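You operate a simulated robot arm through the tools that you are given. There is no shell and no other tool. Be economical: measure what you need, move in short steps, check, and stop when the job is done.

Carry out the task below with a simulated two-armed robot. There is one attempt and no reset: what you move stays moved.

Task
Take the white size label on the checking table and put it away on the label board. Then close the top aisle side drawer. Then take the rolled black striped pair on the fitter bench and put it away on the fourth shelf from the bottom of the carton rack. Then pull the top wall side drawer open. Keep to this order. Set down upright: rolled black striped pair.

It is judged by the outcome, as a careful person would: the job done as asked, and still so three seconds after it is handed in. It fails if anything else is knocked over, pushed out of place, dropped, spilled or broken.

Robot
Two 6-joint arms with fingered hands on one trunk, on a base that drives. Base frame: it is fixed to the floor where the robot stands at the start and does not move with it; the origin is under the middle of the robot, x ahead of it, y to its left, z up; the surface under the hand at the start is at about z = 800. Lengths are in mm, angles in degrees, forces in N, time in s.
The left shoulder is at the start at [50, 170, 1035], the right one opposite. With the tool pointing down near the work surface each hand reaches from about 500 to 780 mm from the robot's upright axis, wherever it stands, measured 20 degrees to its own side. Places, roughly: fourth shelf of the carton rack [-3500, 2500, 1300]; label board (12x25 cm) [-2560, 2420, 860]; rolled black striped pair (6x6x6 cm) [-6500, 800, 900]; top aisle side drawer [-6100, 700, 800]; top wall side drawer [-6200, -100, 800]; white size label [750, -250, 750]. Payload 3.5 kg a hand.
The tool frame of a hand sits at the grasp point between the pads (the TCP): z along the fingers, y along the line on which they close. The tips reach 26 mm beyond it. The gripper opens to 132 mm. The gripper's body begins 73 mm behind the TCP. The gripper is a hand of 3 fingers: y runs from the thumb to the fingers, the wrist lies at [0, 0, -234] in the tool frame, and closing takes about 1.5 s.
Orientation is that of the tool frame in the base frame, as a unit quaternion [w, x, y, z]. With the fingers straight down and closing along the base's y, the tool's x points along the base's -x, its y along +y and its z along -z.

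Tools
- The arms move only by the tool step_arm. It takes "left_targets", "right_targets" or both (then of equal length, played together; a hand with none holds still); each is a list of rows, each an object (a shift or turn left out is 0, a gripper value left out holds the last) with "delta_rot": the turn, a rotation vector about the tool's x, y, z in rad, a list of three; "slide": the shift along the tool's x, y, z in mm, a list of three. In form: [{"delta_rot": [ax, ay, az], "slide": [dx, dy, dz]}, ...]. A call has 1 to 20 rows; each row is the pose to reach, as a shift and turn from the pose commanded when the call began, along the tool's axes at that moment. "left_claw" and "right_claw" are, for a hand that has rows, the finger opening in mm, from 0 to 132, set as the call begins (left out, the last holds). Rows are played at 5 a second. More than 50 mm and 8.6 degrees between two rows, or a gripper value outside its range, and nothing of the call is played. Where a pose cannot be reached the arm comes as near as it can. A force on the tool above 40 N (or 10 N above the force at the start of the call, whichever is more), or a blocked arm, ends the call early, and 0.2 s more pass. Each finger travels about 108 mm/s and halts on what it meets, pressing with about 30 N; the grip force reading is that of the motor and also rises with nothing between the fingers. The clock runs only during rows and for 0.2 s after the last one: add rows that repeat a pose to give the fingers time. It gives the time, the measured TCP pose, the force on the tool (base axes), the opening and the grip force at its end, in the units of the frame above (readings bear some noise), with the torque about the TCP (base axes, N m) and any sound that the robot's microphone picked up, and new pictures: "views" is both (left out), scene, wrist or none (wrist: the cameras of the hands that moved).
- Cameras (640 x 400 px; columns grow to the right, rows downward): "scene" is now at [38.5, -17.4, 1628.8]; the picture's right is [-0.21, -0.98, 0.00], its down [-0.70, 0.15, -0.70] and it looks along [0.69, -0.15, -0.71] (base axes); focal length 252 px, centre (320, 200). "left" rides on the left gripper at [-62, 3, -92] in its tool frame; the picture's right is [-0.05, -1.00, 0.00], its down [0.83, -0.04, -0.55] and it looks along [0.55, -0.03, 0.83] (tool axes); focal length 230 px, centre (320, 200). "right" rides on the right gripper at [62, 3, -92] in its tool frame; the picture's right is [-0.05, 1.00, 0.00], its down [-0.83, -0.04, -0.56] and it looks along [-0.55, -0.03, 0.83] (tool axes); focal length 230 px, centre (320, 200).
- lift_body(by): slides the trunk up (or, below 0, down) by that many mm; the arms and the scene camera ride with it, the base frame stays. It gives what a move gives, with no picture.
- steer(legs): drives the robot by 1 to 6 legs, each [ahead, left, turn to the left] in mm, mm and degrees, along the robot's own axes; the way and the turn of a leg run together, so that a leg with both is an arc; at most 1500 mm and 180 degrees a leg. The arms and the cameras ride along, it lands a little off, and it stops where it bumps. It gives what a move gives, and a new picture of the scene camera.
- curl_fingers(finger1, finger2, thumb_bend, hand): sets how far each is bent, from 0 (flat) to 100 (curled in); at 30 the hand is open as for a grip, at 70 the pads meet at the TCP. One left out holds its place. A second passes; each finger stops where it meets its share of the squeeze, and holds until it gets a number again. A gripper value or a shape takes the hand back. It gives what a move gives, with no picture; readings hold the bend of each and the force on the fingers (four entries, about 0 where the hand has none), thumb and palm.
- set_grasp(shape, hand): the hand has 3 fingers and takes this shape, open, in about a second: jaw (thumb against the fingers, like two jaws); tri (thumb and two fingers); tip (a fingertip pinch); poke (one finger out to press); point (the index stretched); flat (the hand flat); cup (the hand cupped); fist (a fist). The gripper value then closes the fingers along that shape, each until it touches; the sizes above hold for jaw. It gives what a move gives, with no picture.
- pan_tilt(pan, tilt): turns the head with the scene camera to pan (to the left, within 86 degrees either way) and tilt (down, from -29 to 69), counted from straight ahead of the robot. It gives what a move gives, and a new picture of the scene camera.
- probe_pixels(camera, pixels): for up to 12 pixels [column, row] of the newest picture of that camera ("zoom" is the newest enlarged one), the place [x, y, z] in the base frame of the surface seen there, good to about 2 mm. The clock stands still meanwhile.
- close_up(camera, box): a new picture of the part [left, top, right, bottom] of that camera's present view, enlarged. The clock stands still meanwhile.
- close_job(): hands the job in; it is judged then, once.

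Keep the steps short. Do not move on a guess: measure, check each grasp and each placing, and mend mistakes. In all there are 110 turns and 260 pictures (those below and enlarged ones count). Leave the grippers open and the arms clear of the work at the hand-in unless told otherwise, and finish with a single line.

The tools are called after ">>>" by a JSON object that holds its "name" and its "arguments". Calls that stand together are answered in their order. step_arm: Moves the arms, as the interface text tells. Its arguments: {"type":"object","properties":{"left_targets":{"type":"array"},"left_claw":{"type":"number"},"right_targets":{"type":"array"},"right_claw":{"type":"number"},"views":{"type":"string","enum":["both","scene","wrist","none"]}},"required":[]} The other tools are called the same way: lift_body (by) slides the trunk up or down; set_grasp (shape, hand) gives the hand a shape; curl_fingers (finger1, finger2, thumb_bend, hand) moves the fingers one by one; steer (legs) drives the base; pan_tilt (pan, tilt) turns the head that bears the scene camera; probe_pixels (camera, pixels) gives the place of the surface under pixels of a picture; close_up (camera, box) takes an enlarged picture of a part of a camera's view; close_job () hands the job in.

At the start:

```text
clock: 0.0
left_tool_pos: [632.3, 128.0, 1098.6]
left_tcp_rot: [0.0, -0.001, 1.0, 0.0]
left_contact_force: [-0.2, -0.9, -0.8]
left_torque: [0.0, 0.02, 0.01]
left_grip_width: 132.2
left_grasp_force: 0.1
left_shape: jaw
left_bend: [30.0, 30.0, 30.0]
left_finger forces: [0.0, 0.0, 0.0, 0.1, 0.1, 0.1]
right_tool_pos: [480.5, -363.2, 1082.5]
right_tcp_rot: [0.0, 0.0, 1.0, 0.001]
right_contact_force: [-0.2, -0.5, 0.5]
right_torque: [0.0, -0.01, 0.0]
right_grip_width: 132.2
right_grasp_force: 0.1
right_shape: jaw
right_bend: [30.0, 30.0, 30.0]
right_finger forces: [0.2, 0.0, 0.1, 0.0, 0.1, 0.1]
trunk travel left (down, up): [-650.0, 60.0]
robot x, y, heading: [-1.5, 0.0, 0.1]
head pan, tilt: [-12.0, 45.5]
```

scene: 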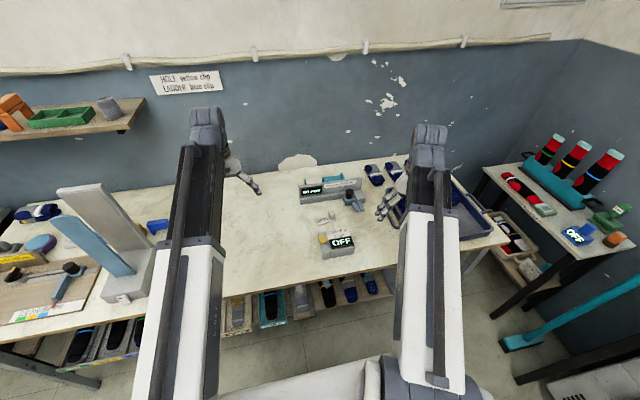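
right: 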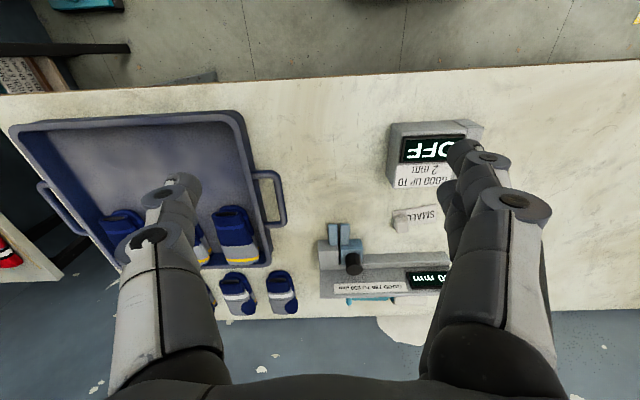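
left: 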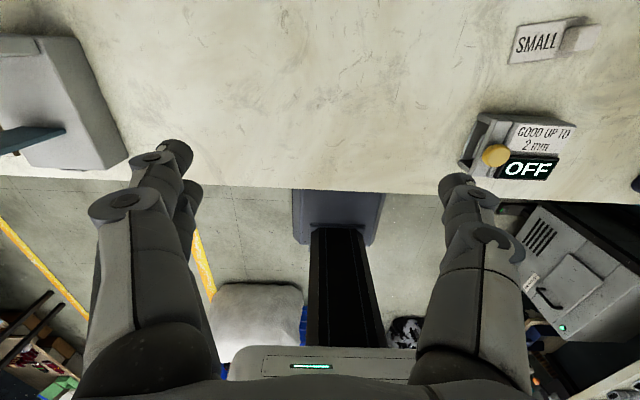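

I see the label "SMALL" near (325,218) in the scene and (415,217) in the right view. I'll enlarge and measure it.

>>> {"name": "close_up", "arguments": {"camera": "right", "box": [360, 180, 460, 242]}}

>>> {"name": "probe_pixels", "arguments": {"camera": "right", "pixels": [[400, 220], [418, 208], [425, 222], [437, 214], [395, 235], [420, 240], [350, 230], [395, 150], [430, 130]]}}

>>> {"name": "close_up", "arguments": {"camera": "left", "box": [490, 0, 640, 94]}}

```text
6.40 times, centred on (410, 211) of right
```

zoom: 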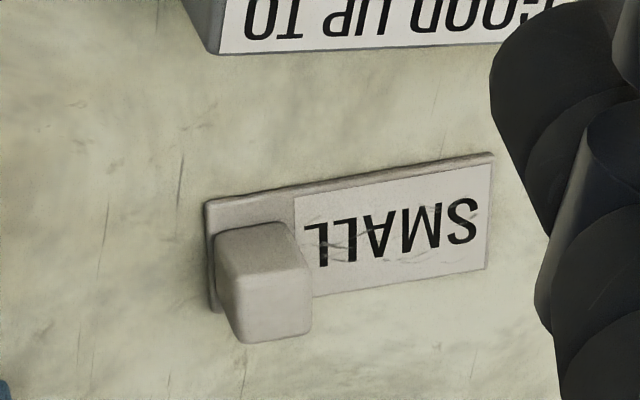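

```text
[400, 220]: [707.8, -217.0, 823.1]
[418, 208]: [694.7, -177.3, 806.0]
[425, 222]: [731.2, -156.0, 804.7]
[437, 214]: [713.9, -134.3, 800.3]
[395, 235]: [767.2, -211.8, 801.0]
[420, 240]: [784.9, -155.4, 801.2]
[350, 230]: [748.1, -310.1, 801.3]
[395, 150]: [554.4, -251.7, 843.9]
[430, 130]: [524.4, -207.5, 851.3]
```

```text
4.26 times, centred on (565, 47) of left
```

zoom: 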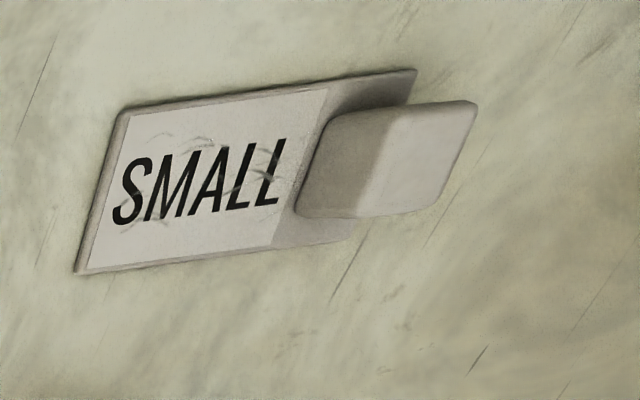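

The label is a flat plate with a raised handle block. I'll measure the handle and plate corners.

>>> {"name": "probe_pixels", "arguments": {"camera": "zoom", "pixels": [[340, 120], [460, 110], [430, 200], [390, 150], [320, 205], [80, 268], [128, 115], [412, 75], [280, 245], [345, 235], [370, 205]]}}

>>> {"name": "close_up", "arguments": {"camera": "scene", "box": [280, 160, 420, 260]}}

```text
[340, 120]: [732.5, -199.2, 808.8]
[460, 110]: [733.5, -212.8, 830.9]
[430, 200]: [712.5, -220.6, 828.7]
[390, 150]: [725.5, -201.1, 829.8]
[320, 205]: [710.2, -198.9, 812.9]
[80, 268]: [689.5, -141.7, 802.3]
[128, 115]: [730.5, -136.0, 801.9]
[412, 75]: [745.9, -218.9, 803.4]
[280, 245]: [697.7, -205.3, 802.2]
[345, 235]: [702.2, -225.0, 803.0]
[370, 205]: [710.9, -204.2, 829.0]
```

```text
4.00 times, centred on (350, 210) of scene
```

zoom: 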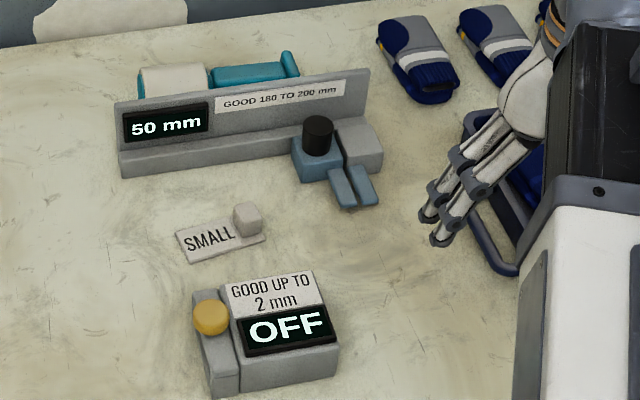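

Handle centre is about [722, -210], top z≈830, plate rotated ≈10°. Moving the right hand above it at z≈950, turning by 10°.

>>> {"name": "step_arm", "arguments": {"right_targets": [{"slide": [-35, 22, 15], "delta_rot": [0, 0, -0.03]}, {"slide": [-70, 44, 35], "delta_rot": [0, 0, -0.06]}, {"slide": [-105, 66, 55], "delta_rot": [0, 0, -0.09]}, {"slide": [-140, 88, 75], "delta_rot": [0, 0, -0.12]}, {"slide": [-175, 110, 95], "delta_rot": [0, 0, -0.15]}, {"slide": [-210, 132, 115], "delta_rot": [0, 0, -0.17]}, {"slide": [-241, 153, 132], "delta_rot": [0, 0, -0.17]}, {"slide": [-241, 153, 132], "delta_rot": [0, 0, -0.17]}], "right_claw": 90}}

```text
clock: 1.8
left_tool_pos: [633.3, 128.6, 1099.6]
left_tcp_rot: [-0.001, 0.0, 1.0, 0.0]
left_contact_force: [0.2, 0.0, 0.2]
left_torque: [0.0, -0.01, 0.01]
left_grip_width: 132.0
left_grasp_force: 0.0
left_shape: jaw
left_bend: [30.0, 30.0, 30.0]
left_finger forces: [0.0, 0.0, 0.0, 0.0, 0.1, 0.0]
right_tool_pos: [721.1, -209.8, 948.4]
right_tcp_rot: [0.0, -0.086, 0.996, 0.001]
right_contact_force: [-0.1, -0.6, -0.1]
right_torque: [0.0, -0.02, -0.03]
right_grip_width: 90.3
right_grasp_force: 0.0
right_shape: jaw
right_bend: [68.0, 68.0, 65.0]
right_finger forces: [0.0, 0.0, 0.0, 0.0, 0.0, 0.1]
trunk travel left (down, up): [-650.0, 60.0]
robot x, y, heading: [-0.7, 1.3, -0.0]
head pan, tilt: [-12.0, 45.5]
```

scene: 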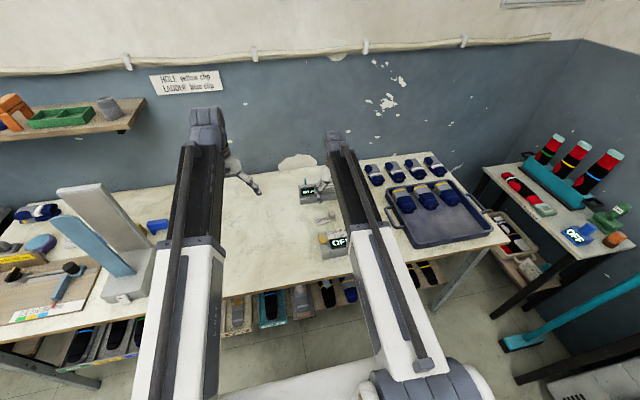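
right: 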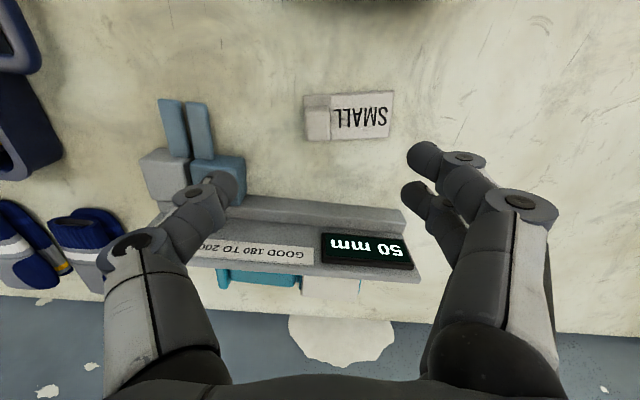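

Aligned well. I'll measure the handle from this closer view and the near objects before lowering.

>>> {"name": "probe_pixels", "arguments": {"camera": "right", "pixels": [[308, 115], [328, 115], [318, 108], [318, 136], [318, 122], [205, 157], [170, 155], [300, 205], [388, 94], [392, 135]]}}

>>> {"name": "close_up", "arguments": {"camera": "right", "box": [270, 75, 430, 175]}}

```text
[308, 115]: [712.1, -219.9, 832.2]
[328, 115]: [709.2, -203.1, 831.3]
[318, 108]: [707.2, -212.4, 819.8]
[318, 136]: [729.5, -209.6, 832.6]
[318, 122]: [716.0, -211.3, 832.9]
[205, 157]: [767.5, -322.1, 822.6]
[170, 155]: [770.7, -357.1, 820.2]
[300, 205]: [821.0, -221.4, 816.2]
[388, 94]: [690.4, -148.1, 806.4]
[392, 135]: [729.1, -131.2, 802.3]
```

```text
4.00 times, centred on (350, 125) of right
```

zoom: 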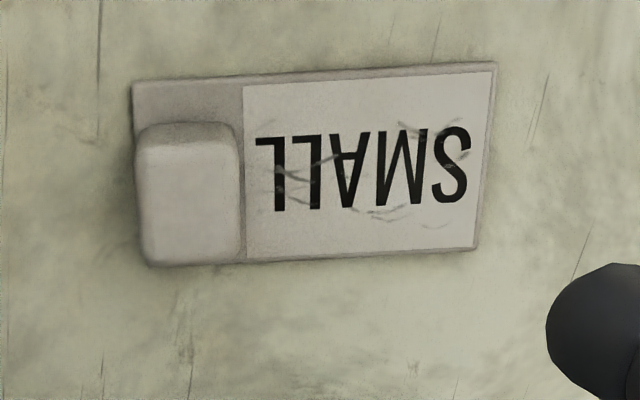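

Handle centre [720, -211], so the hand is right over it. Lower to z≈833 with opening 60.

>>> {"name": "step_arm", "arguments": {"right_targets": [{"slide": [0, -1, 40]}, {"slide": [0, -1, 80]}, {"slide": [0, -1, 100]}, {"slide": [0, -1, 114]}, {"slide": [0, -1, 114]}], "right_claw": 60, "views": "wrist"}}

```text
clock: 3.0
left_tool_pos: [632.6, 128.1, 1098.1]
left_tcp_rot: [0.0, 0.0, 1.0, 0.0]
left_contact_force: [0.0, -0.3, -0.3]
left_torque: [-0.02, -0.02, 0.02]
left_grip_width: 131.9
left_grasp_force: 0.0
left_shape: jaw
left_bend: [30.0, 30.0, 30.0]
left_finger forces: [0.0, 0.1, 0.0, 0.1, 0.0, 0.0]
right_tool_pos: [721.7, -212.5, 835.4]
right_tcp_rot: [0.0, -0.085, 0.996, 0.0]
right_contact_force: [-0.1, 0.8, -0.3]
right_torque: [-0.01, 0.01, 0.03]
right_grip_width: 60.5
right_grasp_force: 0.1
right_shape: jaw
right_bend: [73.0, 73.0, 70.0]
right_finger forces: [0.0, 0.0, 0.1, 0.0, 0.1, 0.0]
trunk travel left (down, up): [-650.0, 60.0]
robot x, y, heading: [1.9, -1.1, 0.3]
head pan, tilt: [-12.0, 45.5]
```

right: 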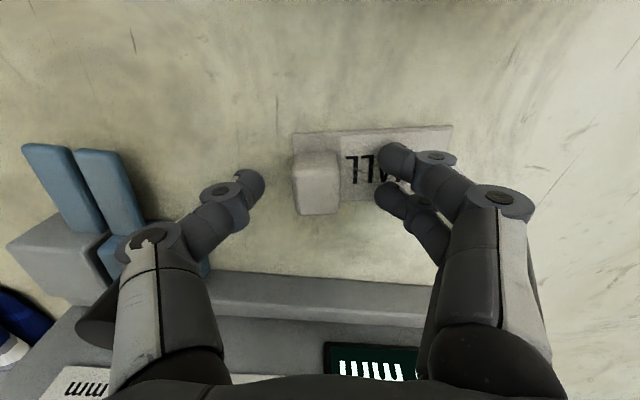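

Fingers straddle the handle. Close.

>>> {"name": "step_arm", "arguments": {"right_targets": [{"slide": [0, 0, 2]}, {"slide": [0, 0, 2]}, {"slide": [0, 0, 2]}, {"slide": [0, 0, 2]}, {"slide": [0, 0, 2]}, {"slide": [0, 0, 2]}], "right_claw": 0, "views": "wrist"}}

```text
clock: 4.4
left_tool_pos: [634.1, 128.5, 1100.1]
left_tcp_rot: [0.0, 0.0, 1.0, 0.0]
left_contact_force: [0.9, -0.3, 0.3]
left_torque: [0.02, -0.03, 0.0]
left_grip_width: 132.0
left_grasp_force: 0.0
left_shape: jaw
left_bend: [30.0, 30.0, 30.0]
left_finger forces: [0.0, 0.1, 0.1, 0.0, 0.1, 0.0]
right_tool_pos: [720.8, -209.9, 832.6]
right_tcp_rot: [0.0, -0.085, 0.996, 0.001]
right_contact_force: [-0.5, 0.3, 0.3]
right_torque: [0.0, 0.01, -0.02]
right_grip_width: 18.8
right_grasp_force: 29.7
right_shape: jaw
right_bend: [73.0, 73.0, 70.0]
right_finger forces: [13.5, 13.5, 0.0, 0.0, 26.7, 0.1]
trunk travel left (down, up): [-650.0, 60.0]
robot x, y, heading: [0.5, 1.3, 0.2]
head pan, tilt: [-12.0, 45.5]
```

right: 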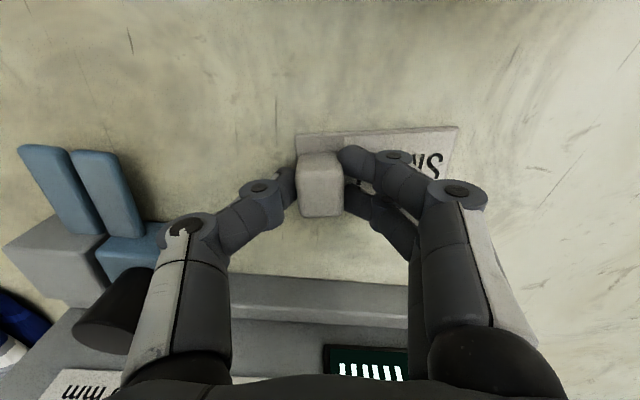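

Gripped (18.8 mm, 30 N). Lift it and draw it back toward the robot.

>>> {"name": "step_arm", "arguments": {"right_targets": [{"slide": [0, 0, -35]}, {"slide": [0, 0, -75]}, {"slide": [0, 0, -120]}, {"slide": [0, 0, -165]}, {"slide": [20, 0, -205]}, {"slide": [60, 0, -230]}, {"slide": [105, 0, -240]}, {"slide": [150, 0, -240]}, {"slide": [190, 0, -240]}, {"slide": [190, 0, -240]}]}}

```text
clock: 6.6
left_tool_pos: [632.3, 128.5, 1099.2]
left_tcp_rot: [0.0, 0.001, 1.0, 0.0]
left_contact_force: [0.5, -0.5, 0.4]
left_torque: [-0.02, 0.0, 0.0]
left_grip_width: 132.1
left_grasp_force: 0.0
left_shape: jaw
left_bend: [30.0, 30.0, 30.0]
left_finger forces: [0.0, 0.0, 0.0, 0.1, 0.0, 0.0]
right_tool_pos: [532.7, -243.3, 1072.5]
right_tcp_rot: [0.0, -0.086, 0.996, 0.0]
right_contact_force: [-0.1, -0.8, -0.3]
right_torque: [0.0, 0.01, -0.01]
right_grip_width: 19.0
right_grasp_force: 30.3
right_shape: jaw
right_bend: [73.0, 73.0, 70.0]
right_finger forces: [13.4, 13.4, 0.0, 0.1, 26.8, 0.0]
trunk travel left (down, up): [-650.0, 60.0]
robot x, y, heading: [1.3, 1.3, -0.1]
head pan, tilt: [-12.0, 45.5]
```

scene: 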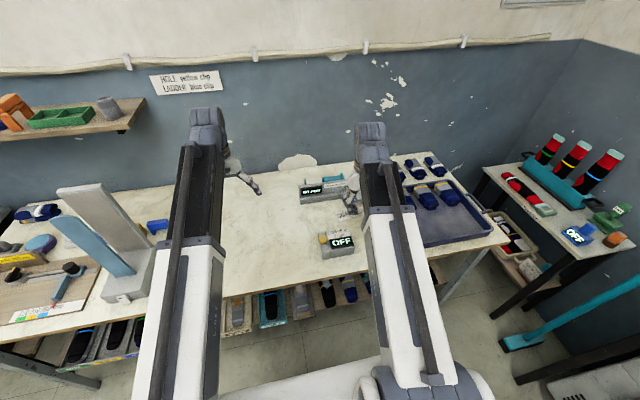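
right: 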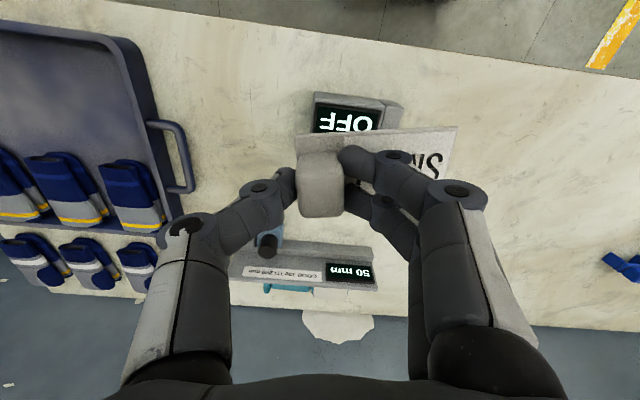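

Label held. Now look around: pan left and right to plan the drive.

>>> {"name": "pan_tilt", "arguments": {"pan": 86, "tilt": 20}}

>>> {"name": "pan_tilt", "arguments": {"pan": -86, "tilt": 20}}

```text
clock: 8.3
left_tool_pos: [633.0, 127.8, 1098.9]
left_tcp_rot: [0.0, 0.0, 1.0, 0.0]
left_contact_force: [0.3, 0.8, -0.2]
left_torque: [0.0, -0.01, -0.01]
left_grip_width: 131.8
left_grasp_force: 0.0
left_shape: jaw
left_bend: [30.0, 30.0, 30.0]
left_finger forces: [0.1, 0.0, 0.0, 0.0, 0.0, 0.1]
right_tool_pos: [532.9, -242.5, 1073.6]
right_tcp_rot: [-0.001, -0.084, 0.996, 0.0]
right_contact_force: [-1.2, 0.5, -1.2]
right_torque: [0.02, -0.01, 0.0]
right_grip_width: 18.8
right_grasp_force: 29.9
right_shape: jaw
right_bend: [73.0, 73.0, 70.0]
right_finger forces: [13.3, 13.4, 0.0, 0.0, 26.8, 0.1]
trunk travel left (down, up): [-650.0, 60.0]
robot x, y, heading: [-0.5, 1.6, 0.1]
head pan, tilt: [85.9, 20.0]
```

scene: 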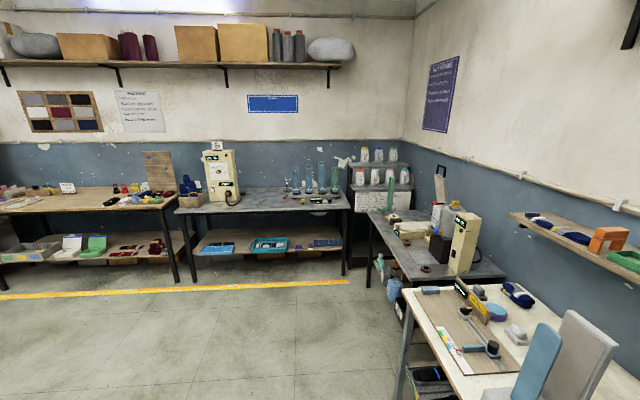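

```text
clock: 10.9
left_tool_pos: [631.9, 128.2, 1098.9]
left_tcp_rot: [-0.001, 0.0, 1.0, 0.001]
left_contact_force: [0.3, -1.5, -0.5]
left_torque: [0.01, 0.03, -0.05]
left_grip_width: 131.9
left_grasp_force: 0.1
left_shape: jaw
left_bend: [30.0, 30.0, 30.0]
left_finger forces: [0.1, 0.0, 0.0, 0.1, 0.0, 0.0]
right_tool_pos: [531.8, -241.9, 1072.1]
right_tcp_rot: [0.0, -0.084, 0.996, 0.0]
right_contact_force: [0.0, -0.2, -1.0]
right_torque: [-0.01, -0.01, 0.03]
right_grip_width: 18.8
right_grasp_force: 30.0
right_shape: jaw
right_bend: [73.0, 73.0, 70.0]
right_finger forces: [13.4, 13.4, 0.0, 0.0, 26.9, 0.1]
trunk travel left (down, up): [-650.0, 60.0]
robot x, y, heading: [1.2, 0.3, -0.2]
head pan, tilt: [-85.9, 20.0]
```

scene: 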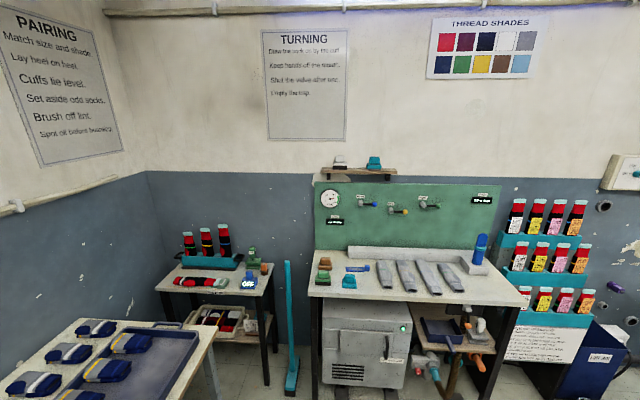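

Left is open floor with an aisle. Back up 350 mm, then turn left 90° and look toward -x.

>>> {"name": "steer", "arguments": {"legs": [[-350, 0, 0], [0, 0, 90]]}}

>>> {"name": "pan_tilt", "arguments": {"pan": 70, "tilt": 20}}

```text
clock: 17.0
left_tool_pos: [-477.8, 632.4, 1099.1]
left_tcp_rot: [0.0, 0.709, -0.706, 0.0]
left_contact_force: [0.5, -0.5, -0.3]
left_torque: [0.02, -0.02, 0.04]
left_grip_width: 132.1
left_grasp_force: 0.0
left_shape: jaw
left_bend: [30.0, 30.0, 30.0]
left_finger forces: [0.0, 0.1, 0.1, 0.1, 0.0, 0.0]
right_tool_pos: [-105.0, 533.7, 1073.4]
right_tcp_rot: [0.0, 0.766, -0.642, 0.0]
right_contact_force: [0.6, 0.1, -0.5]
right_torque: [-0.03, 0.03, 0.01]
right_grip_width: 18.8
right_grasp_force: 29.8
right_shape: jaw
right_bend: [73.0, 73.0, 70.0]
right_finger forces: [13.4, 13.2, 0.0, 0.1, 26.7, 0.0]
trunk travel left (down, up): [-650.0, 60.0]
robot x, y, heading: [-344.2, 2.3, 90.3]
head pan, tilt: [-85.9, 20.0]
```

scene: 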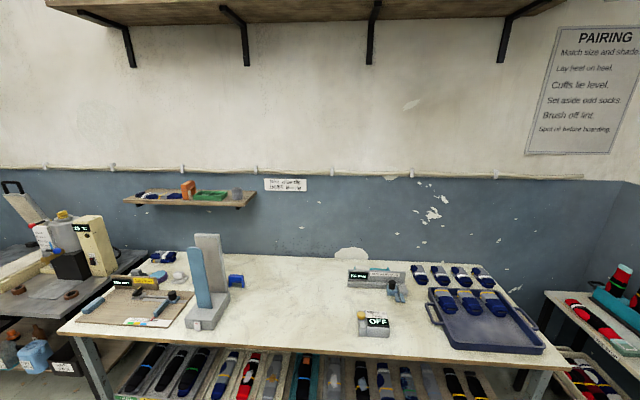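

```text
clock: 19.4
left_tool_pos: [-477.4, 631.6, 1100.1]
left_tcp_rot: [0.0, 0.709, -0.705, 0.001]
left_contact_force: [0.2, -0.2, -0.3]
left_torque: [0.03, 0.02, 0.0]
left_grip_width: 132.0
left_grasp_force: 0.0
left_shape: jaw
left_bend: [30.0, 30.0, 30.0]
left_finger forces: [0.0, 0.1, 0.1, 0.1, 0.0, 0.0]
right_tool_pos: [-105.9, 532.7, 1072.1]
right_tcp_rot: [0.0, 0.767, -0.642, 0.0]
right_contact_force: [0.1, -0.1, 0.0]
right_torque: [-0.01, 0.01, 0.0]
right_grip_width: 18.9
right_grasp_force: 29.5
right_shape: jaw
right_bend: [73.0, 73.0, 70.0]
right_finger forces: [13.3, 13.3, 0.0, 0.0, 26.6, 0.1]
trunk travel left (down, up): [-650.0, 60.0]
robot x, y, heading: [-344.7, 0.4, 90.4]
head pan, tilt: [70.0, 20.0]
```

scene: 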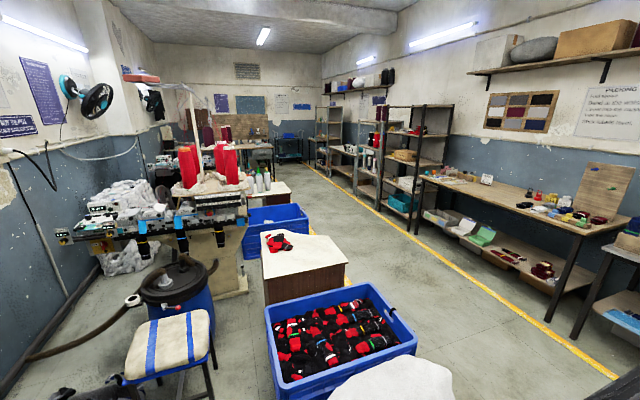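

The aisle runs along the yellow line toward -x. I'll measure the line, bins, packing bench, and racks.

>>> {"name": "probe_pixels", "arguments": {"camera": "scene", "pixels": [[540, 320], [410, 232], [350, 188], [415, 345], [346, 285], [310, 208], [345, 235], [560, 215], [490, 182], [600, 190], [400, 195], [385, 390]]}}

>>> {"name": "close_up", "arguments": {"camera": "scene", "box": [400, 100, 640, 250]}}

>>> {"name": "close_up", "arguments": {"camera": "scene", "box": [230, 80, 450, 218]}}

```text
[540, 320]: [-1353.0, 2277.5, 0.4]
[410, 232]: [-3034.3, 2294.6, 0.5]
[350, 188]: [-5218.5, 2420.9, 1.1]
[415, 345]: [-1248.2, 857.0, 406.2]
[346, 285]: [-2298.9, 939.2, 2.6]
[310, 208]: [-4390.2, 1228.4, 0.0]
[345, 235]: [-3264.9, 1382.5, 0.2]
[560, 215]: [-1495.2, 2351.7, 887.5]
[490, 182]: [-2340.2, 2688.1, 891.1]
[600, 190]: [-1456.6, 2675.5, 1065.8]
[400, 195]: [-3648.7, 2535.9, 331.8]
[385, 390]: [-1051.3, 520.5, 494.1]
```

```text
2.67 times, centred on (520, 175) of scene
```

zoom: 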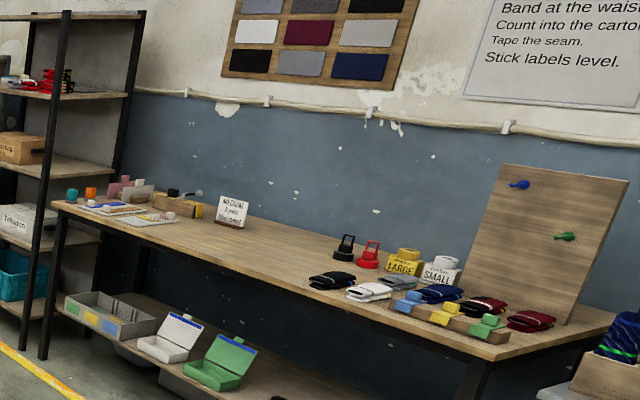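

```text
2.90 times, centred on (340, 149) of scene
```

zoom: 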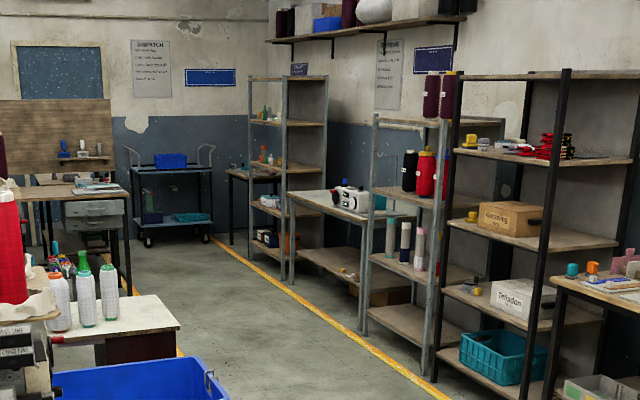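

>>> {"name": "probe_pixels", "arguments": {"camera": "scene", "pixels": [[430, 365], [450, 385], [455, 398], [400, 358], [340, 395], [345, 262], [310, 237]]}}

>>> {"name": "pan_tilt", "arguments": {"pan": 30, "tilt": 50}}

```text
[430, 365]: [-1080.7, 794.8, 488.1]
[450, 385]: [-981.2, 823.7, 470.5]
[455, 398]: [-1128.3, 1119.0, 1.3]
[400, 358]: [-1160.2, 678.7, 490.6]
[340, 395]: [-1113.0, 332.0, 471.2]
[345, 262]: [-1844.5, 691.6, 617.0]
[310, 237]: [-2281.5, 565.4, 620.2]
```

```text
clock: 20.5
left_tool_pos: [-477.1, 631.9, 1100.2]
left_tcp_rot: [0.0, 0.709, -0.705, 0.0]
left_contact_force: [0.8, -0.6, 0.2]
left_torque: [0.0, 0.01, 0.03]
left_grip_width: 132.2
left_grasp_force: 0.0
left_shape: jaw
left_bend: [30.0, 30.0, 30.0]
left_finger forces: [0.0, 0.1, 0.0, 0.1, 0.1, 0.0]
right_tool_pos: [-106.2, 533.5, 1073.1]
right_tcp_rot: [0.0, 0.767, -0.642, 0.0]
right_contact_force: [-0.1, 0.2, -1.2]
right_torque: [-0.02, 0.02, 0.01]
right_grip_width: 18.7
right_grasp_force: 30.0
right_shape: jaw
right_bend: [73.0, 73.0, 70.0]
right_finger forces: [13.2, 13.3, 0.1, 0.0, 26.6, 0.1]
trunk travel left (down, up): [-650.0, 60.0]
robot x, y, heading: [-346.7, 1.9, 90.4]
head pan, tilt: [30.0, 50.0]
```

scene: 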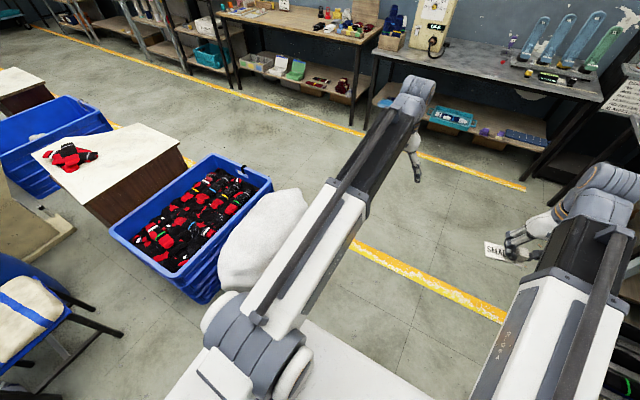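

The sack and bins are left of my lane (x < -850). Drive ahead to y≈1500, then slide left to x≈-2780.

>>> {"name": "steer", "arguments": {"legs": [[1480, 0, 0], [0, 1400, 0], [0, 1040, 0]]}}

>>> {"name": "pan_tilt", "arguments": {"pan": -15, "tilt": 40}}

```text
clock: 39.4
left_tool_pos: [-2938.0, 2089.7, 1099.9]
left_tcp_rot: [0.0, 0.711, -0.703, 0.0]
left_contact_force: [0.6, -0.2, 0.9]
left_torque: [0.04, 0.0, 0.0]
left_grip_width: 132.1
left_grasp_force: 0.0
left_shape: jaw
left_bend: [30.0, 30.0, 30.0]
left_finger forces: [0.1, 0.1, 0.1, 0.1, 0.1, 0.2]
right_tool_pos: [-2567.4, 1993.3, 1070.8]
right_tcp_rot: [0.0, 0.768, -0.641, 0.001]
right_contact_force: [0.2, -0.7, 0.2]
right_torque: [-0.01, -0.02, 0.03]
right_grip_width: 19.0
right_grasp_force: 30.3
right_shape: jaw
right_bend: [73.0, 73.0, 70.0]
right_finger forces: [13.3, 13.3, 0.1, 0.0, 26.7, 0.0]
trunk travel left (down, up): [-650.0, 60.0]
robot x, y, heading: [-2806.3, 1459.6, 90.3]
head pan, tilt: [30.0, 50.0]
```

scene: 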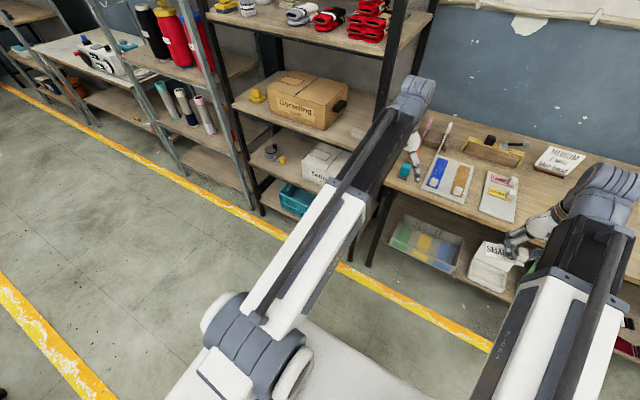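

```text
clock: 40.5
left_tool_pos: [-2939.5, 2090.3, 1099.8]
left_tcp_rot: [0.0, 0.71, -0.704, 0.0]
left_contact_force: [0.0, -0.3, -0.4]
left_torque: [0.02, 0.01, 0.0]
left_grip_width: 132.0
left_grasp_force: 0.1
left_shape: jaw
left_bend: [30.0, 30.0, 30.0]
left_finger forces: [0.0, 0.1, 0.0, 0.1, 0.0, 0.0]
right_tool_pos: [-2566.2, 1993.1, 1073.3]
right_tcp_rot: [0.0, 0.768, -0.64, 0.0]
right_contact_force: [0.3, 0.7, -0.2]
right_torque: [-0.02, -0.03, 0.01]
right_grip_width: 18.9
right_grasp_force: 30.7
right_shape: jaw
right_bend: [73.0, 73.0, 70.0]
right_finger forces: [13.3, 13.4, 0.1, 0.0, 26.7, 0.0]
trunk travel left (down, up): [-650.0, 60.0]
robot x, y, heading: [-2805.5, 1461.8, 90.7]
head pan, tilt: [-15.0, 40.0]
```

scene: 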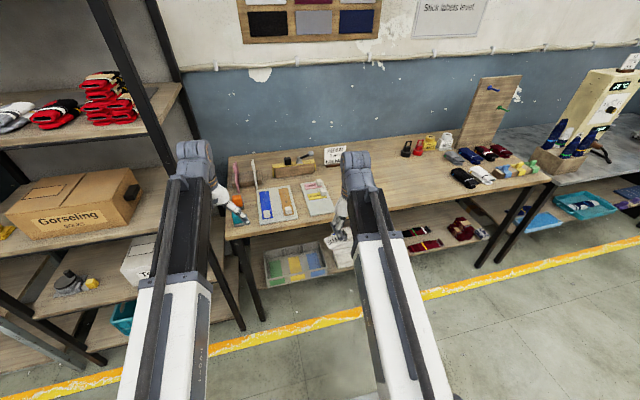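

>>> {"name": "close_up", "arguments": {"camera": "scene", "box": [225, 140, 355, 245]}}

>>> {"name": "probe_pixels", "arguments": {"camera": "scene", "pixels": [[260, 192], [292, 185], [299, 218], [263, 225], [303, 182], [326, 179], [332, 205], [309, 215], [316, 195], [235, 240], [330, 220]]}}

```text
3.81 times, centred on (290, 192) of scene
```

zoom: 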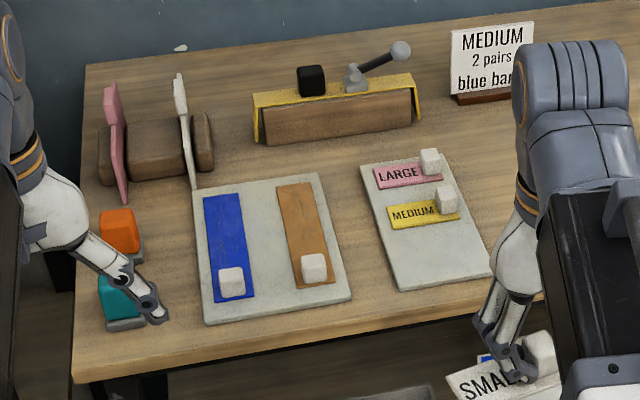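

```text
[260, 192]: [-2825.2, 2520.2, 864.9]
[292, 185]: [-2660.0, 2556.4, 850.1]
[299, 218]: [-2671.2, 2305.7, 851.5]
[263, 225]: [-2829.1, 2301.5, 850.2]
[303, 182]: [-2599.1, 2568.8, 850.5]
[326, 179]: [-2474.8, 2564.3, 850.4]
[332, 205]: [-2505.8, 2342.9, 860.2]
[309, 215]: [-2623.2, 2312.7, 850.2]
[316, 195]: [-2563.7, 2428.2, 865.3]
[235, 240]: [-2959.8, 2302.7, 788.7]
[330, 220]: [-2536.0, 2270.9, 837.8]
```

The board lies flat with LARGE and MEDIUM in rows; the front part is free for SMALL. Measure them.

>>> {"name": "probe_pixels", "arguments": {"camera": "zoom", "pixels": [[378, 170], [383, 188], [443, 178], [430, 152], [386, 208], [394, 228], [460, 218], [447, 190], [361, 168], [398, 288], [490, 275], [444, 152]]}}

>>> {"name": "close_up", "arguments": {"camera": "right", "box": [0, 0, 640, 400]}}

```text
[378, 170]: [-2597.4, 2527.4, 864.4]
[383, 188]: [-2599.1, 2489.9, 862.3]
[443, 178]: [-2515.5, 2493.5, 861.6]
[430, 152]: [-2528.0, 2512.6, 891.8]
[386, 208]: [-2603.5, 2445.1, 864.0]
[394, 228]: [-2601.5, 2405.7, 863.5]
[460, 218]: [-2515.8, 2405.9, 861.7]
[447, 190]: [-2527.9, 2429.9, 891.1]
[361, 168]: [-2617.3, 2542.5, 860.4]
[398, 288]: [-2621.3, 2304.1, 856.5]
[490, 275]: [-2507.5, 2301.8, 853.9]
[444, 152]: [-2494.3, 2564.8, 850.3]
```

```text
1.00 times, centred on (320, 200) of right (not enlarged: the box is as wide or as high as the picture)
```

zoom: 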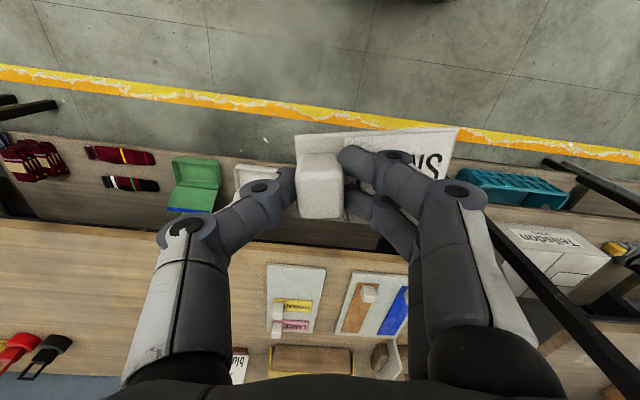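

SMALL slot: handle centre → about [-2527, 2342], board top z≈860. Check clearance of left hand from the rack post before driving ahead.

>>> {"name": "probe_pixels", "arguments": {"camera": "scene", "pixels": [[140, 80], [120, 40], [175, 60], [232, 300], [178, 90], [205, 250], [255, 290]]}}

```text
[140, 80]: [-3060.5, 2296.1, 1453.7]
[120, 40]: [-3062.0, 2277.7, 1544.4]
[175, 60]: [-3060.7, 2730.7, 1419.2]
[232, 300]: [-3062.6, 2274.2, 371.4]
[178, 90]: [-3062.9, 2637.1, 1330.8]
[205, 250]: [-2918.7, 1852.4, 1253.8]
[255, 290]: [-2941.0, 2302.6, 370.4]
```

Rack post at x≈-3060; I'll shift right 130 mm while going 270 mm ahead.

>>> {"name": "steer", "arguments": {"legs": [[0, -130, 0], [270, 0, 0]]}}

```text
clock: 43.3
left_tool_pos: [-2809.4, 2360.2, 1099.1]
left_tcp_rot: [0.0, 0.71, -0.704, 0.0]
left_contact_force: [0.2, 0.0, 0.1]
left_torque: [-0.01, -0.01, -0.04]
left_grip_width: 131.9
left_grasp_force: 0.0
left_shape: jaw
left_bend: [30.0, 30.0, 30.0]
left_finger forces: [0.1, 0.0, 0.0, 0.0, 0.0, 0.1]
right_tool_pos: [-2438.9, 2264.2, 1072.2]
right_tcp_rot: [0.0, 0.767, -0.641, 0.0]
right_contact_force: [0.4, 0.2, -1.2]
right_torque: [-0.02, 0.0, -0.02]
right_grip_width: 18.7
right_grasp_force: 30.0
right_shape: jaw
right_bend: [73.0, 73.0, 70.0]
right_finger forces: [13.2, 13.2, 0.0, 0.0, 26.7, 0.0]
trunk travel left (down, up): [-650.0, 60.0]
robot x, y, heading: [-2673.4, 1730.8, 90.6]
head pan, tilt: [-15.0, 40.0]
```

scene: 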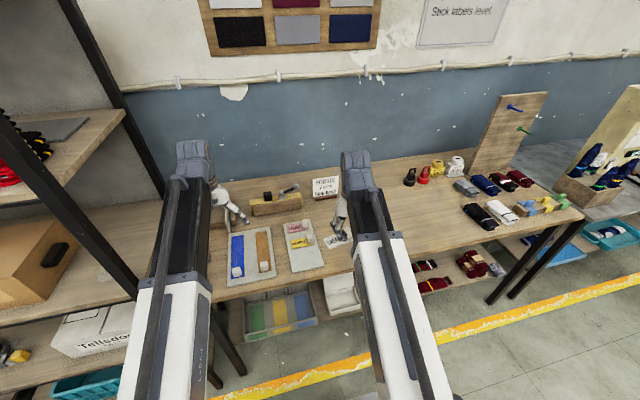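

Move above the slot to z≈960 and turn to align.

>>> {"name": "step_arm", "arguments": {"right_targets": [{"slide": [-18, 14, 0], "delta_rot": [0, 0, 0.04]}, {"slide": [-45, 36, 5], "delta_rot": [0, 0, 0.08]}, {"slide": [-70, 55, 30], "delta_rot": [0, 0, 0.12]}, {"slide": [-92, 72, 60], "delta_rot": [0, 0, 0.16]}, {"slide": [-92, 72, 90], "delta_rot": [0, 0, 0.182]}, {"slide": [-92, 72, 112], "delta_rot": [0, 0, 0.182]}, {"slide": [-92, 72, 112], "delta_rot": [0, 0, 0.182]}]}}

```text
clock: 44.9
left_tool_pos: [-2810.5, 2359.4, 1099.5]
left_tcp_rot: [0.0, 0.71, -0.704, 0.0]
left_contact_force: [0.5, -0.1, 0.2]
left_torque: [0.0, 0.02, -0.01]
left_grip_width: 131.9
left_grasp_force: 0.1
left_shape: jaw
left_bend: [30.0, 30.0, 30.0]
left_finger forces: [0.0, 0.1, 0.1, 0.1, 0.1, 0.1]
right_tool_pos: [-2524.7, 2342.5, 960.4]
right_tcp_rot: [0.0, -0.706, 0.709, 0.0]
right_contact_force: [0.0, -0.4, 0.2]
right_torque: [0.01, 0.03, -0.02]
right_grip_width: 18.3
right_grasp_force: 29.9
right_shape: jaw
right_bend: [73.0, 73.0, 70.0]
right_finger forces: [13.3, 13.3, 0.0, 0.0, 26.7, 0.0]
trunk travel left (down, up): [-650.0, 60.0]
robot x, y, heading: [-2674.8, 1728.5, 90.7]
head pan, tilt: [-15.0, 40.0]
```

scene: 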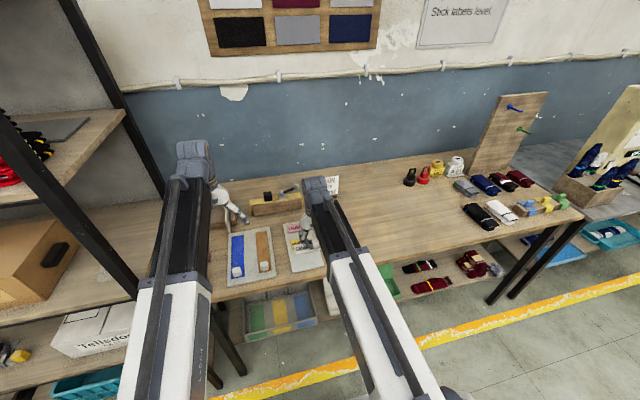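
right: 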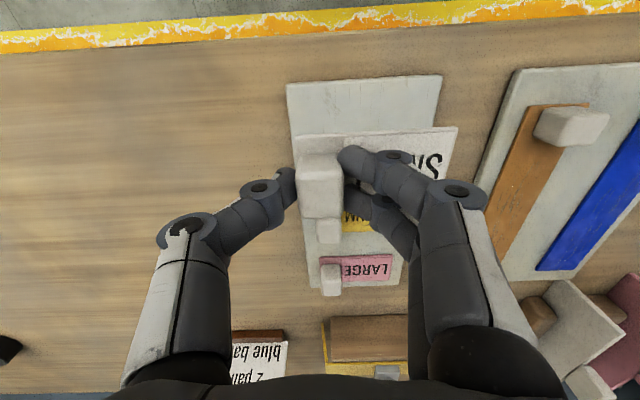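

Check positions of the other two handles and the label plate from this view.

>>> {"name": "probe_pixels", "arguments": {"camera": "right", "pixels": [[328, 228], [331, 280], [320, 258], [390, 280], [290, 90], [437, 80], [370, 100], [302, 140], [455, 132], [320, 180]]}}

```text
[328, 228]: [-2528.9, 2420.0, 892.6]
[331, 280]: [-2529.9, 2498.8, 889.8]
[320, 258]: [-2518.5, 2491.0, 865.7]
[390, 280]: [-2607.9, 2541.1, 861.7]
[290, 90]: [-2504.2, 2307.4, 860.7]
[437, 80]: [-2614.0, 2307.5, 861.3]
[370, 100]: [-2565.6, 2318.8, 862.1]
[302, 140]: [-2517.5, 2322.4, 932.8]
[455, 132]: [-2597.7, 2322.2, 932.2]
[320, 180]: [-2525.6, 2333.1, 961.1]
```

Well aligned. Shift 3 mm toward -x and lower to z≈894.

>>> {"name": "step_arm", "arguments": {"right_targets": [{"slide": [0, 3, 30]}, {"slide": [0, 3, 50]}, {"slide": [0, 3, 60]}, {"slide": [0, 3, 66]}, {"slide": [0, 3, 66]}], "views": "wrist"}}

```text
clock: 46.1
left_tool_pos: [-2811.8, 2360.8, 1099.8]
left_tcp_rot: [0.0, 0.71, -0.704, 0.0]
left_contact_force: [-0.1, -0.1, 0.2]
left_torque: [-0.02, -0.02, 0.01]
left_grip_width: 132.0
left_grasp_force: 0.2
left_shape: jaw
left_bend: [30.0, 30.0, 30.0]
left_finger forces: [0.0, 0.1, 0.0, 0.1, 0.0, 0.1]
right_tool_pos: [-2528.1, 2341.7, 894.6]
right_tcp_rot: [0.0, -0.706, 0.708, 0.0]
right_contact_force: [0.1, -0.1, -0.7]
right_torque: [0.01, 0.01, -0.01]
right_grip_width: 18.7
right_grasp_force: 29.8
right_shape: jaw
right_bend: [73.0, 73.0, 70.0]
right_finger forces: [13.3, 13.5, 0.0, 0.1, 26.7, 0.0]
trunk travel left (down, up): [-650.0, 60.0]
robot x, y, heading: [-2674.5, 1729.7, 90.7]
head pan, tilt: [-15.0, 40.0]
```

right: 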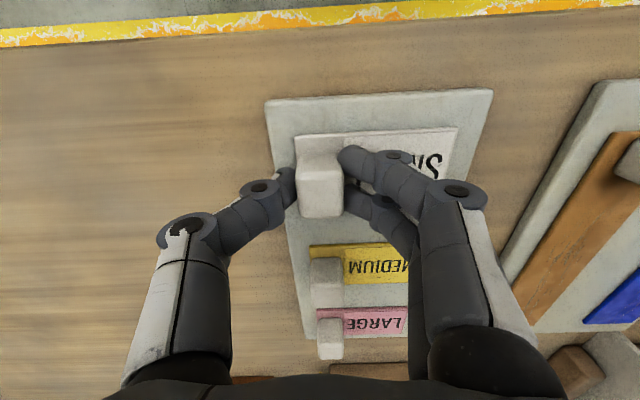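

Lower the last 2 mm until contact, checking force.

>>> {"name": "step_arm", "arguments": {"right_targets": [{"slide": [0, 0, 1]}, {"slide": [0, 0, 2]}, {"slide": [0, 0, 2]}], "views": "none"}}

```text
clock: 46.9
left_tool_pos: [-2810.1, 2361.4, 1099.9]
left_tcp_rot: [0.0, 0.71, -0.704, 0.001]
left_contact_force: [0.2, 0.5, 0.7]
left_torque: [-0.02, 0.02, -0.03]
left_grip_width: 131.9
left_grasp_force: 0.2
left_shape: jaw
left_bend: [30.0, 30.0, 30.0]
left_finger forces: [0.1, 0.1, 0.0, 0.0, 0.0, 0.0]
right_tool_pos: [-2528.9, 2341.8, 892.0]
right_tcp_rot: [0.0, -0.706, 0.708, 0.0]
right_contact_force: [-0.4, -0.6, 0.5]
right_torque: [0.0, 0.06, 0.0]
right_grip_width: 18.8
right_grasp_force: 30.2
right_shape: jaw
right_bend: [73.0, 73.0, 70.0]
right_finger forces: [13.5, 13.4, 0.0, 0.1, 26.8, 0.0]
trunk travel left (down, up): [-650.0, 60.0]
robot x, y, heading: [-2676.1, 1727.8, 90.6]
head pan, tilt: [-15.0, 40.0]
```

>>> {"name": "step_arm", "arguments": {"right_targets": [{"slide": [0, 0, 1]}, {"slide": [0, 0, 2]}, {"slide": [0, 0, 2]}], "views": "none"}}

```text
clock: 47.7
left_tool_pos: [-2810.6, 2358.8, 1101.1]
left_tcp_rot: [0.0, 0.71, -0.704, -0.001]
left_contact_force: [-0.7, -0.3, -0.3]
left_torque: [0.04, 0.01, 0.01]
left_grip_width: 131.9
left_grasp_force: 0.0
left_shape: jaw
left_bend: [30.0, 30.0, 30.0]
left_finger forces: [0.0, 0.1, 0.0, 0.0, 0.0, 0.0]
right_tool_pos: [-2527.9, 2341.4, 891.2]
right_tcp_rot: [0.001, -0.706, 0.708, 0.0]
right_contact_force: [1.2, 0.7, 13.7]
right_torque: [0.02, 0.01, 0.0]
right_grip_width: 19.1
right_grasp_force: 30.0
right_shape: jaw
right_bend: [73.0, 73.0, 71.0]
right_finger forces: [15.0, 14.8, 0.0, 0.0, 30.9, 0.1]
trunk travel left (down, up): [-650.0, 60.0]
robot x, y, heading: [-2677.1, 1725.9, 90.6]
head pan, tilt: [-15.0, 40.0]
```

Contact (13.7 N). Open the fingers slowly, easing up a bit, then check.

>>> {"name": "step_arm", "arguments": {"right_targets": [{"slide": [0, 0, -1]}, {"slide": [0, 0, -1]}, {"slide": [0, 0, -1]}, {"slide": [0, 0, -1]}], "right_claw": 50, "views": "wrist"}}

```text
clock: 48.7
left_tool_pos: [-2810.7, 2359.7, 1099.4]
left_tcp_rot: [0.0, 0.71, -0.704, 0.0]
left_contact_force: [-0.7, 0.7, -0.1]
left_torque: [-0.03, -0.03, -0.01]
left_grip_width: 132.0
left_grasp_force: 0.0
left_shape: jaw
left_bend: [30.0, 30.0, 30.0]
left_finger forces: [0.0, 0.0, 0.0, 0.0, 0.0, 0.1]
right_tool_pos: [-2528.6, 2341.4, 892.0]
right_tcp_rot: [0.0, -0.705, 0.709, 0.0]
right_contact_force: [-0.4, 0.1, 0.4]
right_torque: [0.01, -0.01, 0.02]
right_grip_width: 49.5
right_grasp_force: 0.0
right_shape: jaw
right_bend: [74.0, 74.0, 70.0]
right_finger forces: [0.1, 0.1, 0.0, 0.0, 0.0, 0.0]
trunk travel left (down, up): [-650.0, 60.0]
robot x, y, heading: [-2681.0, 1731.3, 90.4]
head pan, tilt: [-15.0, 40.0]
```

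right: 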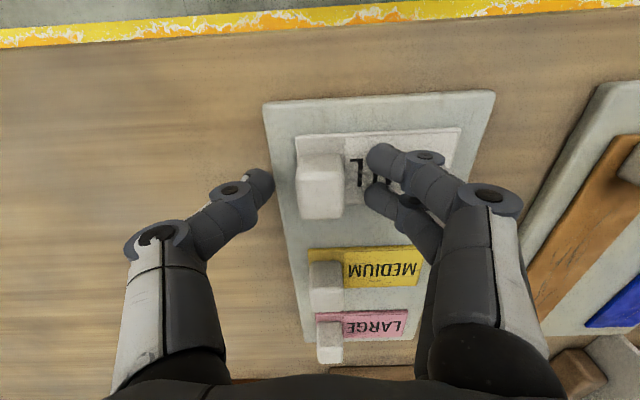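

Released cleanly. Raise the hand straight up.

>>> {"name": "step_arm", "arguments": {"right_targets": [{"slide": [0, 0, -30]}, {"slide": [0, 0, -75]}, {"slide": [0, 0, -120]}, {"slide": [10, -20, -165]}, {"slide": [40, -50, -190]}, {"slide": [80, -70, -190]}, {"slide": [100, -80, -190]}, {"slide": [100, -80, -190]}], "views": "wrist"}}

>>> {"name": "close_up", "arguments": {"camera": "scene", "box": [225, 170, 345, 290]}}

>>> {"name": "pan_tilt", "arguments": {"pan": 55, "tilt": 20}}

```text
refused: row 4 steps farther than a row can; nothing moved
```

```text
3.33 times, centred on (285, 230) of scene
```

zoom: 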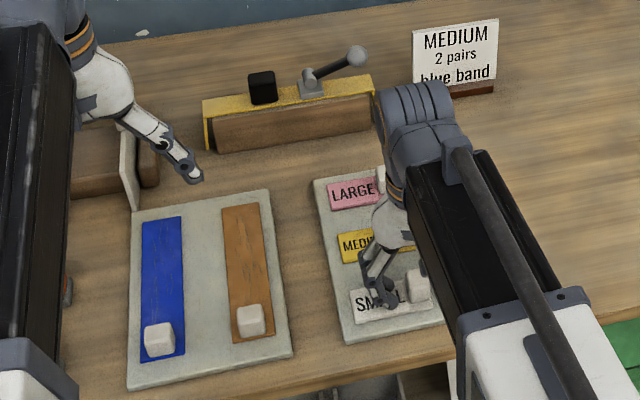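

```text
clock: 50.1
left_tool_pos: [-2809.5, 2360.6, 1099.2]
left_tcp_rot: [0.0, 0.71, -0.704, 0.001]
left_contact_force: [0.2, 0.5, -0.6]
left_torque: [0.01, -0.03, 0.01]
left_grip_width: 131.9
left_grasp_force: 0.0
left_shape: jaw
left_bend: [30.0, 30.0, 30.0]
left_finger forces: [0.0, 0.0, 0.0, 0.1, 0.0, 0.0]
right_tool_pos: [-2529.0, 2340.7, 890.9]
right_tcp_rot: [0.0, -0.706, 0.708, 0.0]
right_contact_force: [-0.7, -1.1, -0.2]
right_torque: [-0.02, 0.01, -0.01]
right_grip_width: 49.5
right_grasp_force: 0.0
right_shape: jaw
right_bend: [74.0, 74.0, 70.0]
right_finger forces: [0.0, 0.0, 0.0, 0.1, 0.1, 0.0]
trunk travel left (down, up): [-650.0, 60.0]
robot x, y, heading: [-2674.8, 1727.3, 90.3]
head pan, tilt: [55.0, 20.0]
```

scene: 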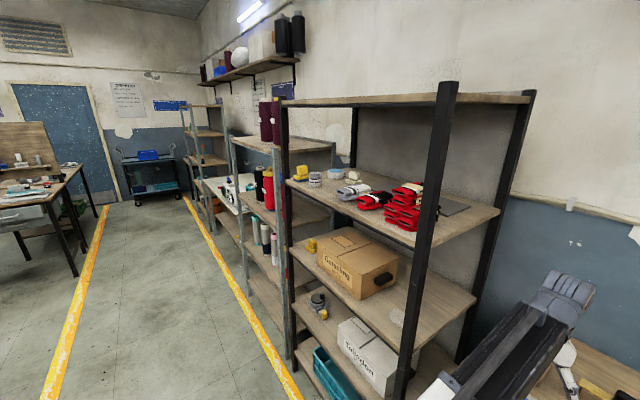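

Count the shelves and raise the hand in smaller steps.

>>> {"name": "probe_pixels", "arguments": {"camera": "scene", "pixels": [[335, 205], [460, 215], [300, 175], [380, 215], [345, 190], [440, 300], [400, 98], [310, 345], [355, 130], [455, 205], [400, 225], [322, 172]]}}

>>> {"name": "close_up", "arguments": {"camera": "scene", "box": [270, 80, 530, 242]}}

>>> {"name": "step_arm", "arguments": {"right_targets": [{"slide": [0, 0, -30]}, {"slide": [0, 0, -75]}, {"slide": [0, 0, -120]}, {"slide": [0, 0, -165]}, {"slide": [20, -25, -190]}, {"slide": [50, -50, -190]}, {"slide": [85, -75, -190]}, {"slide": [85, -75, -190]}], "views": "wrist"}}

```text
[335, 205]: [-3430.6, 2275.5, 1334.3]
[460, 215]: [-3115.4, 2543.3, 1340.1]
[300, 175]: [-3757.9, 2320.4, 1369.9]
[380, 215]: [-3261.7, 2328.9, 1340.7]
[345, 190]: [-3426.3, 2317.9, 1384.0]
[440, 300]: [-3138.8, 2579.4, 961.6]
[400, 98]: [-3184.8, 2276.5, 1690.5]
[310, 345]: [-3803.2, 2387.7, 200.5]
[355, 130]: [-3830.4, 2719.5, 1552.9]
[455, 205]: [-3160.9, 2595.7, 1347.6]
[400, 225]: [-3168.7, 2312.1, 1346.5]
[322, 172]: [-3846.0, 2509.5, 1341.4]
```

```text
2.46 times, centred on (400, 161) of scene
```

zoom: 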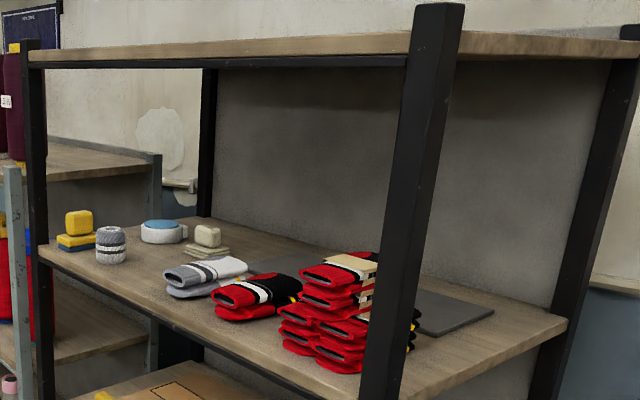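

```text
clock: 52.0
left_tool_pos: [-2810.8, 2360.7, 1099.3]
left_tcp_rot: [-0.001, 0.71, -0.704, 0.0]
left_contact_force: [-0.3, 0.1, 0.7]
left_torque: [0.0, 0.03, 0.01]
left_grip_width: 131.9
left_grasp_force: 0.1
left_shape: jaw
left_bend: [30.0, 30.0, 30.0]
left_finger forces: [0.0, 0.0, 0.1, 0.0, 0.0, 0.0]
right_tool_pos: [-2454.0, 2255.6, 1081.8]
right_tcp_rot: [0.0, -0.707, 0.707, 0.0]
right_contact_force: [0.5, -0.1, -0.5]
right_torque: [0.0, -0.03, 0.01]
right_grip_width: 49.6
right_grasp_force: 0.0
right_shape: jaw
right_bend: [74.0, 74.0, 70.0]
right_finger forces: [0.0, 0.1, 0.0, 0.0, 0.0, 0.0]
trunk travel left (down, up): [-650.0, 60.0]
robot x, y, heading: [-2675.8, 1725.4, 90.3]
head pan, tilt: [55.0, 20.0]
```

right: 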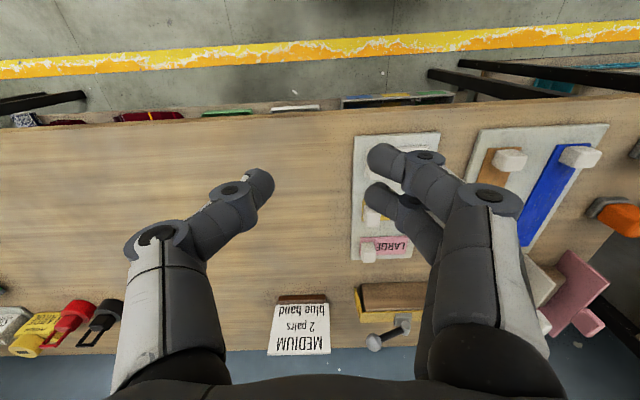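

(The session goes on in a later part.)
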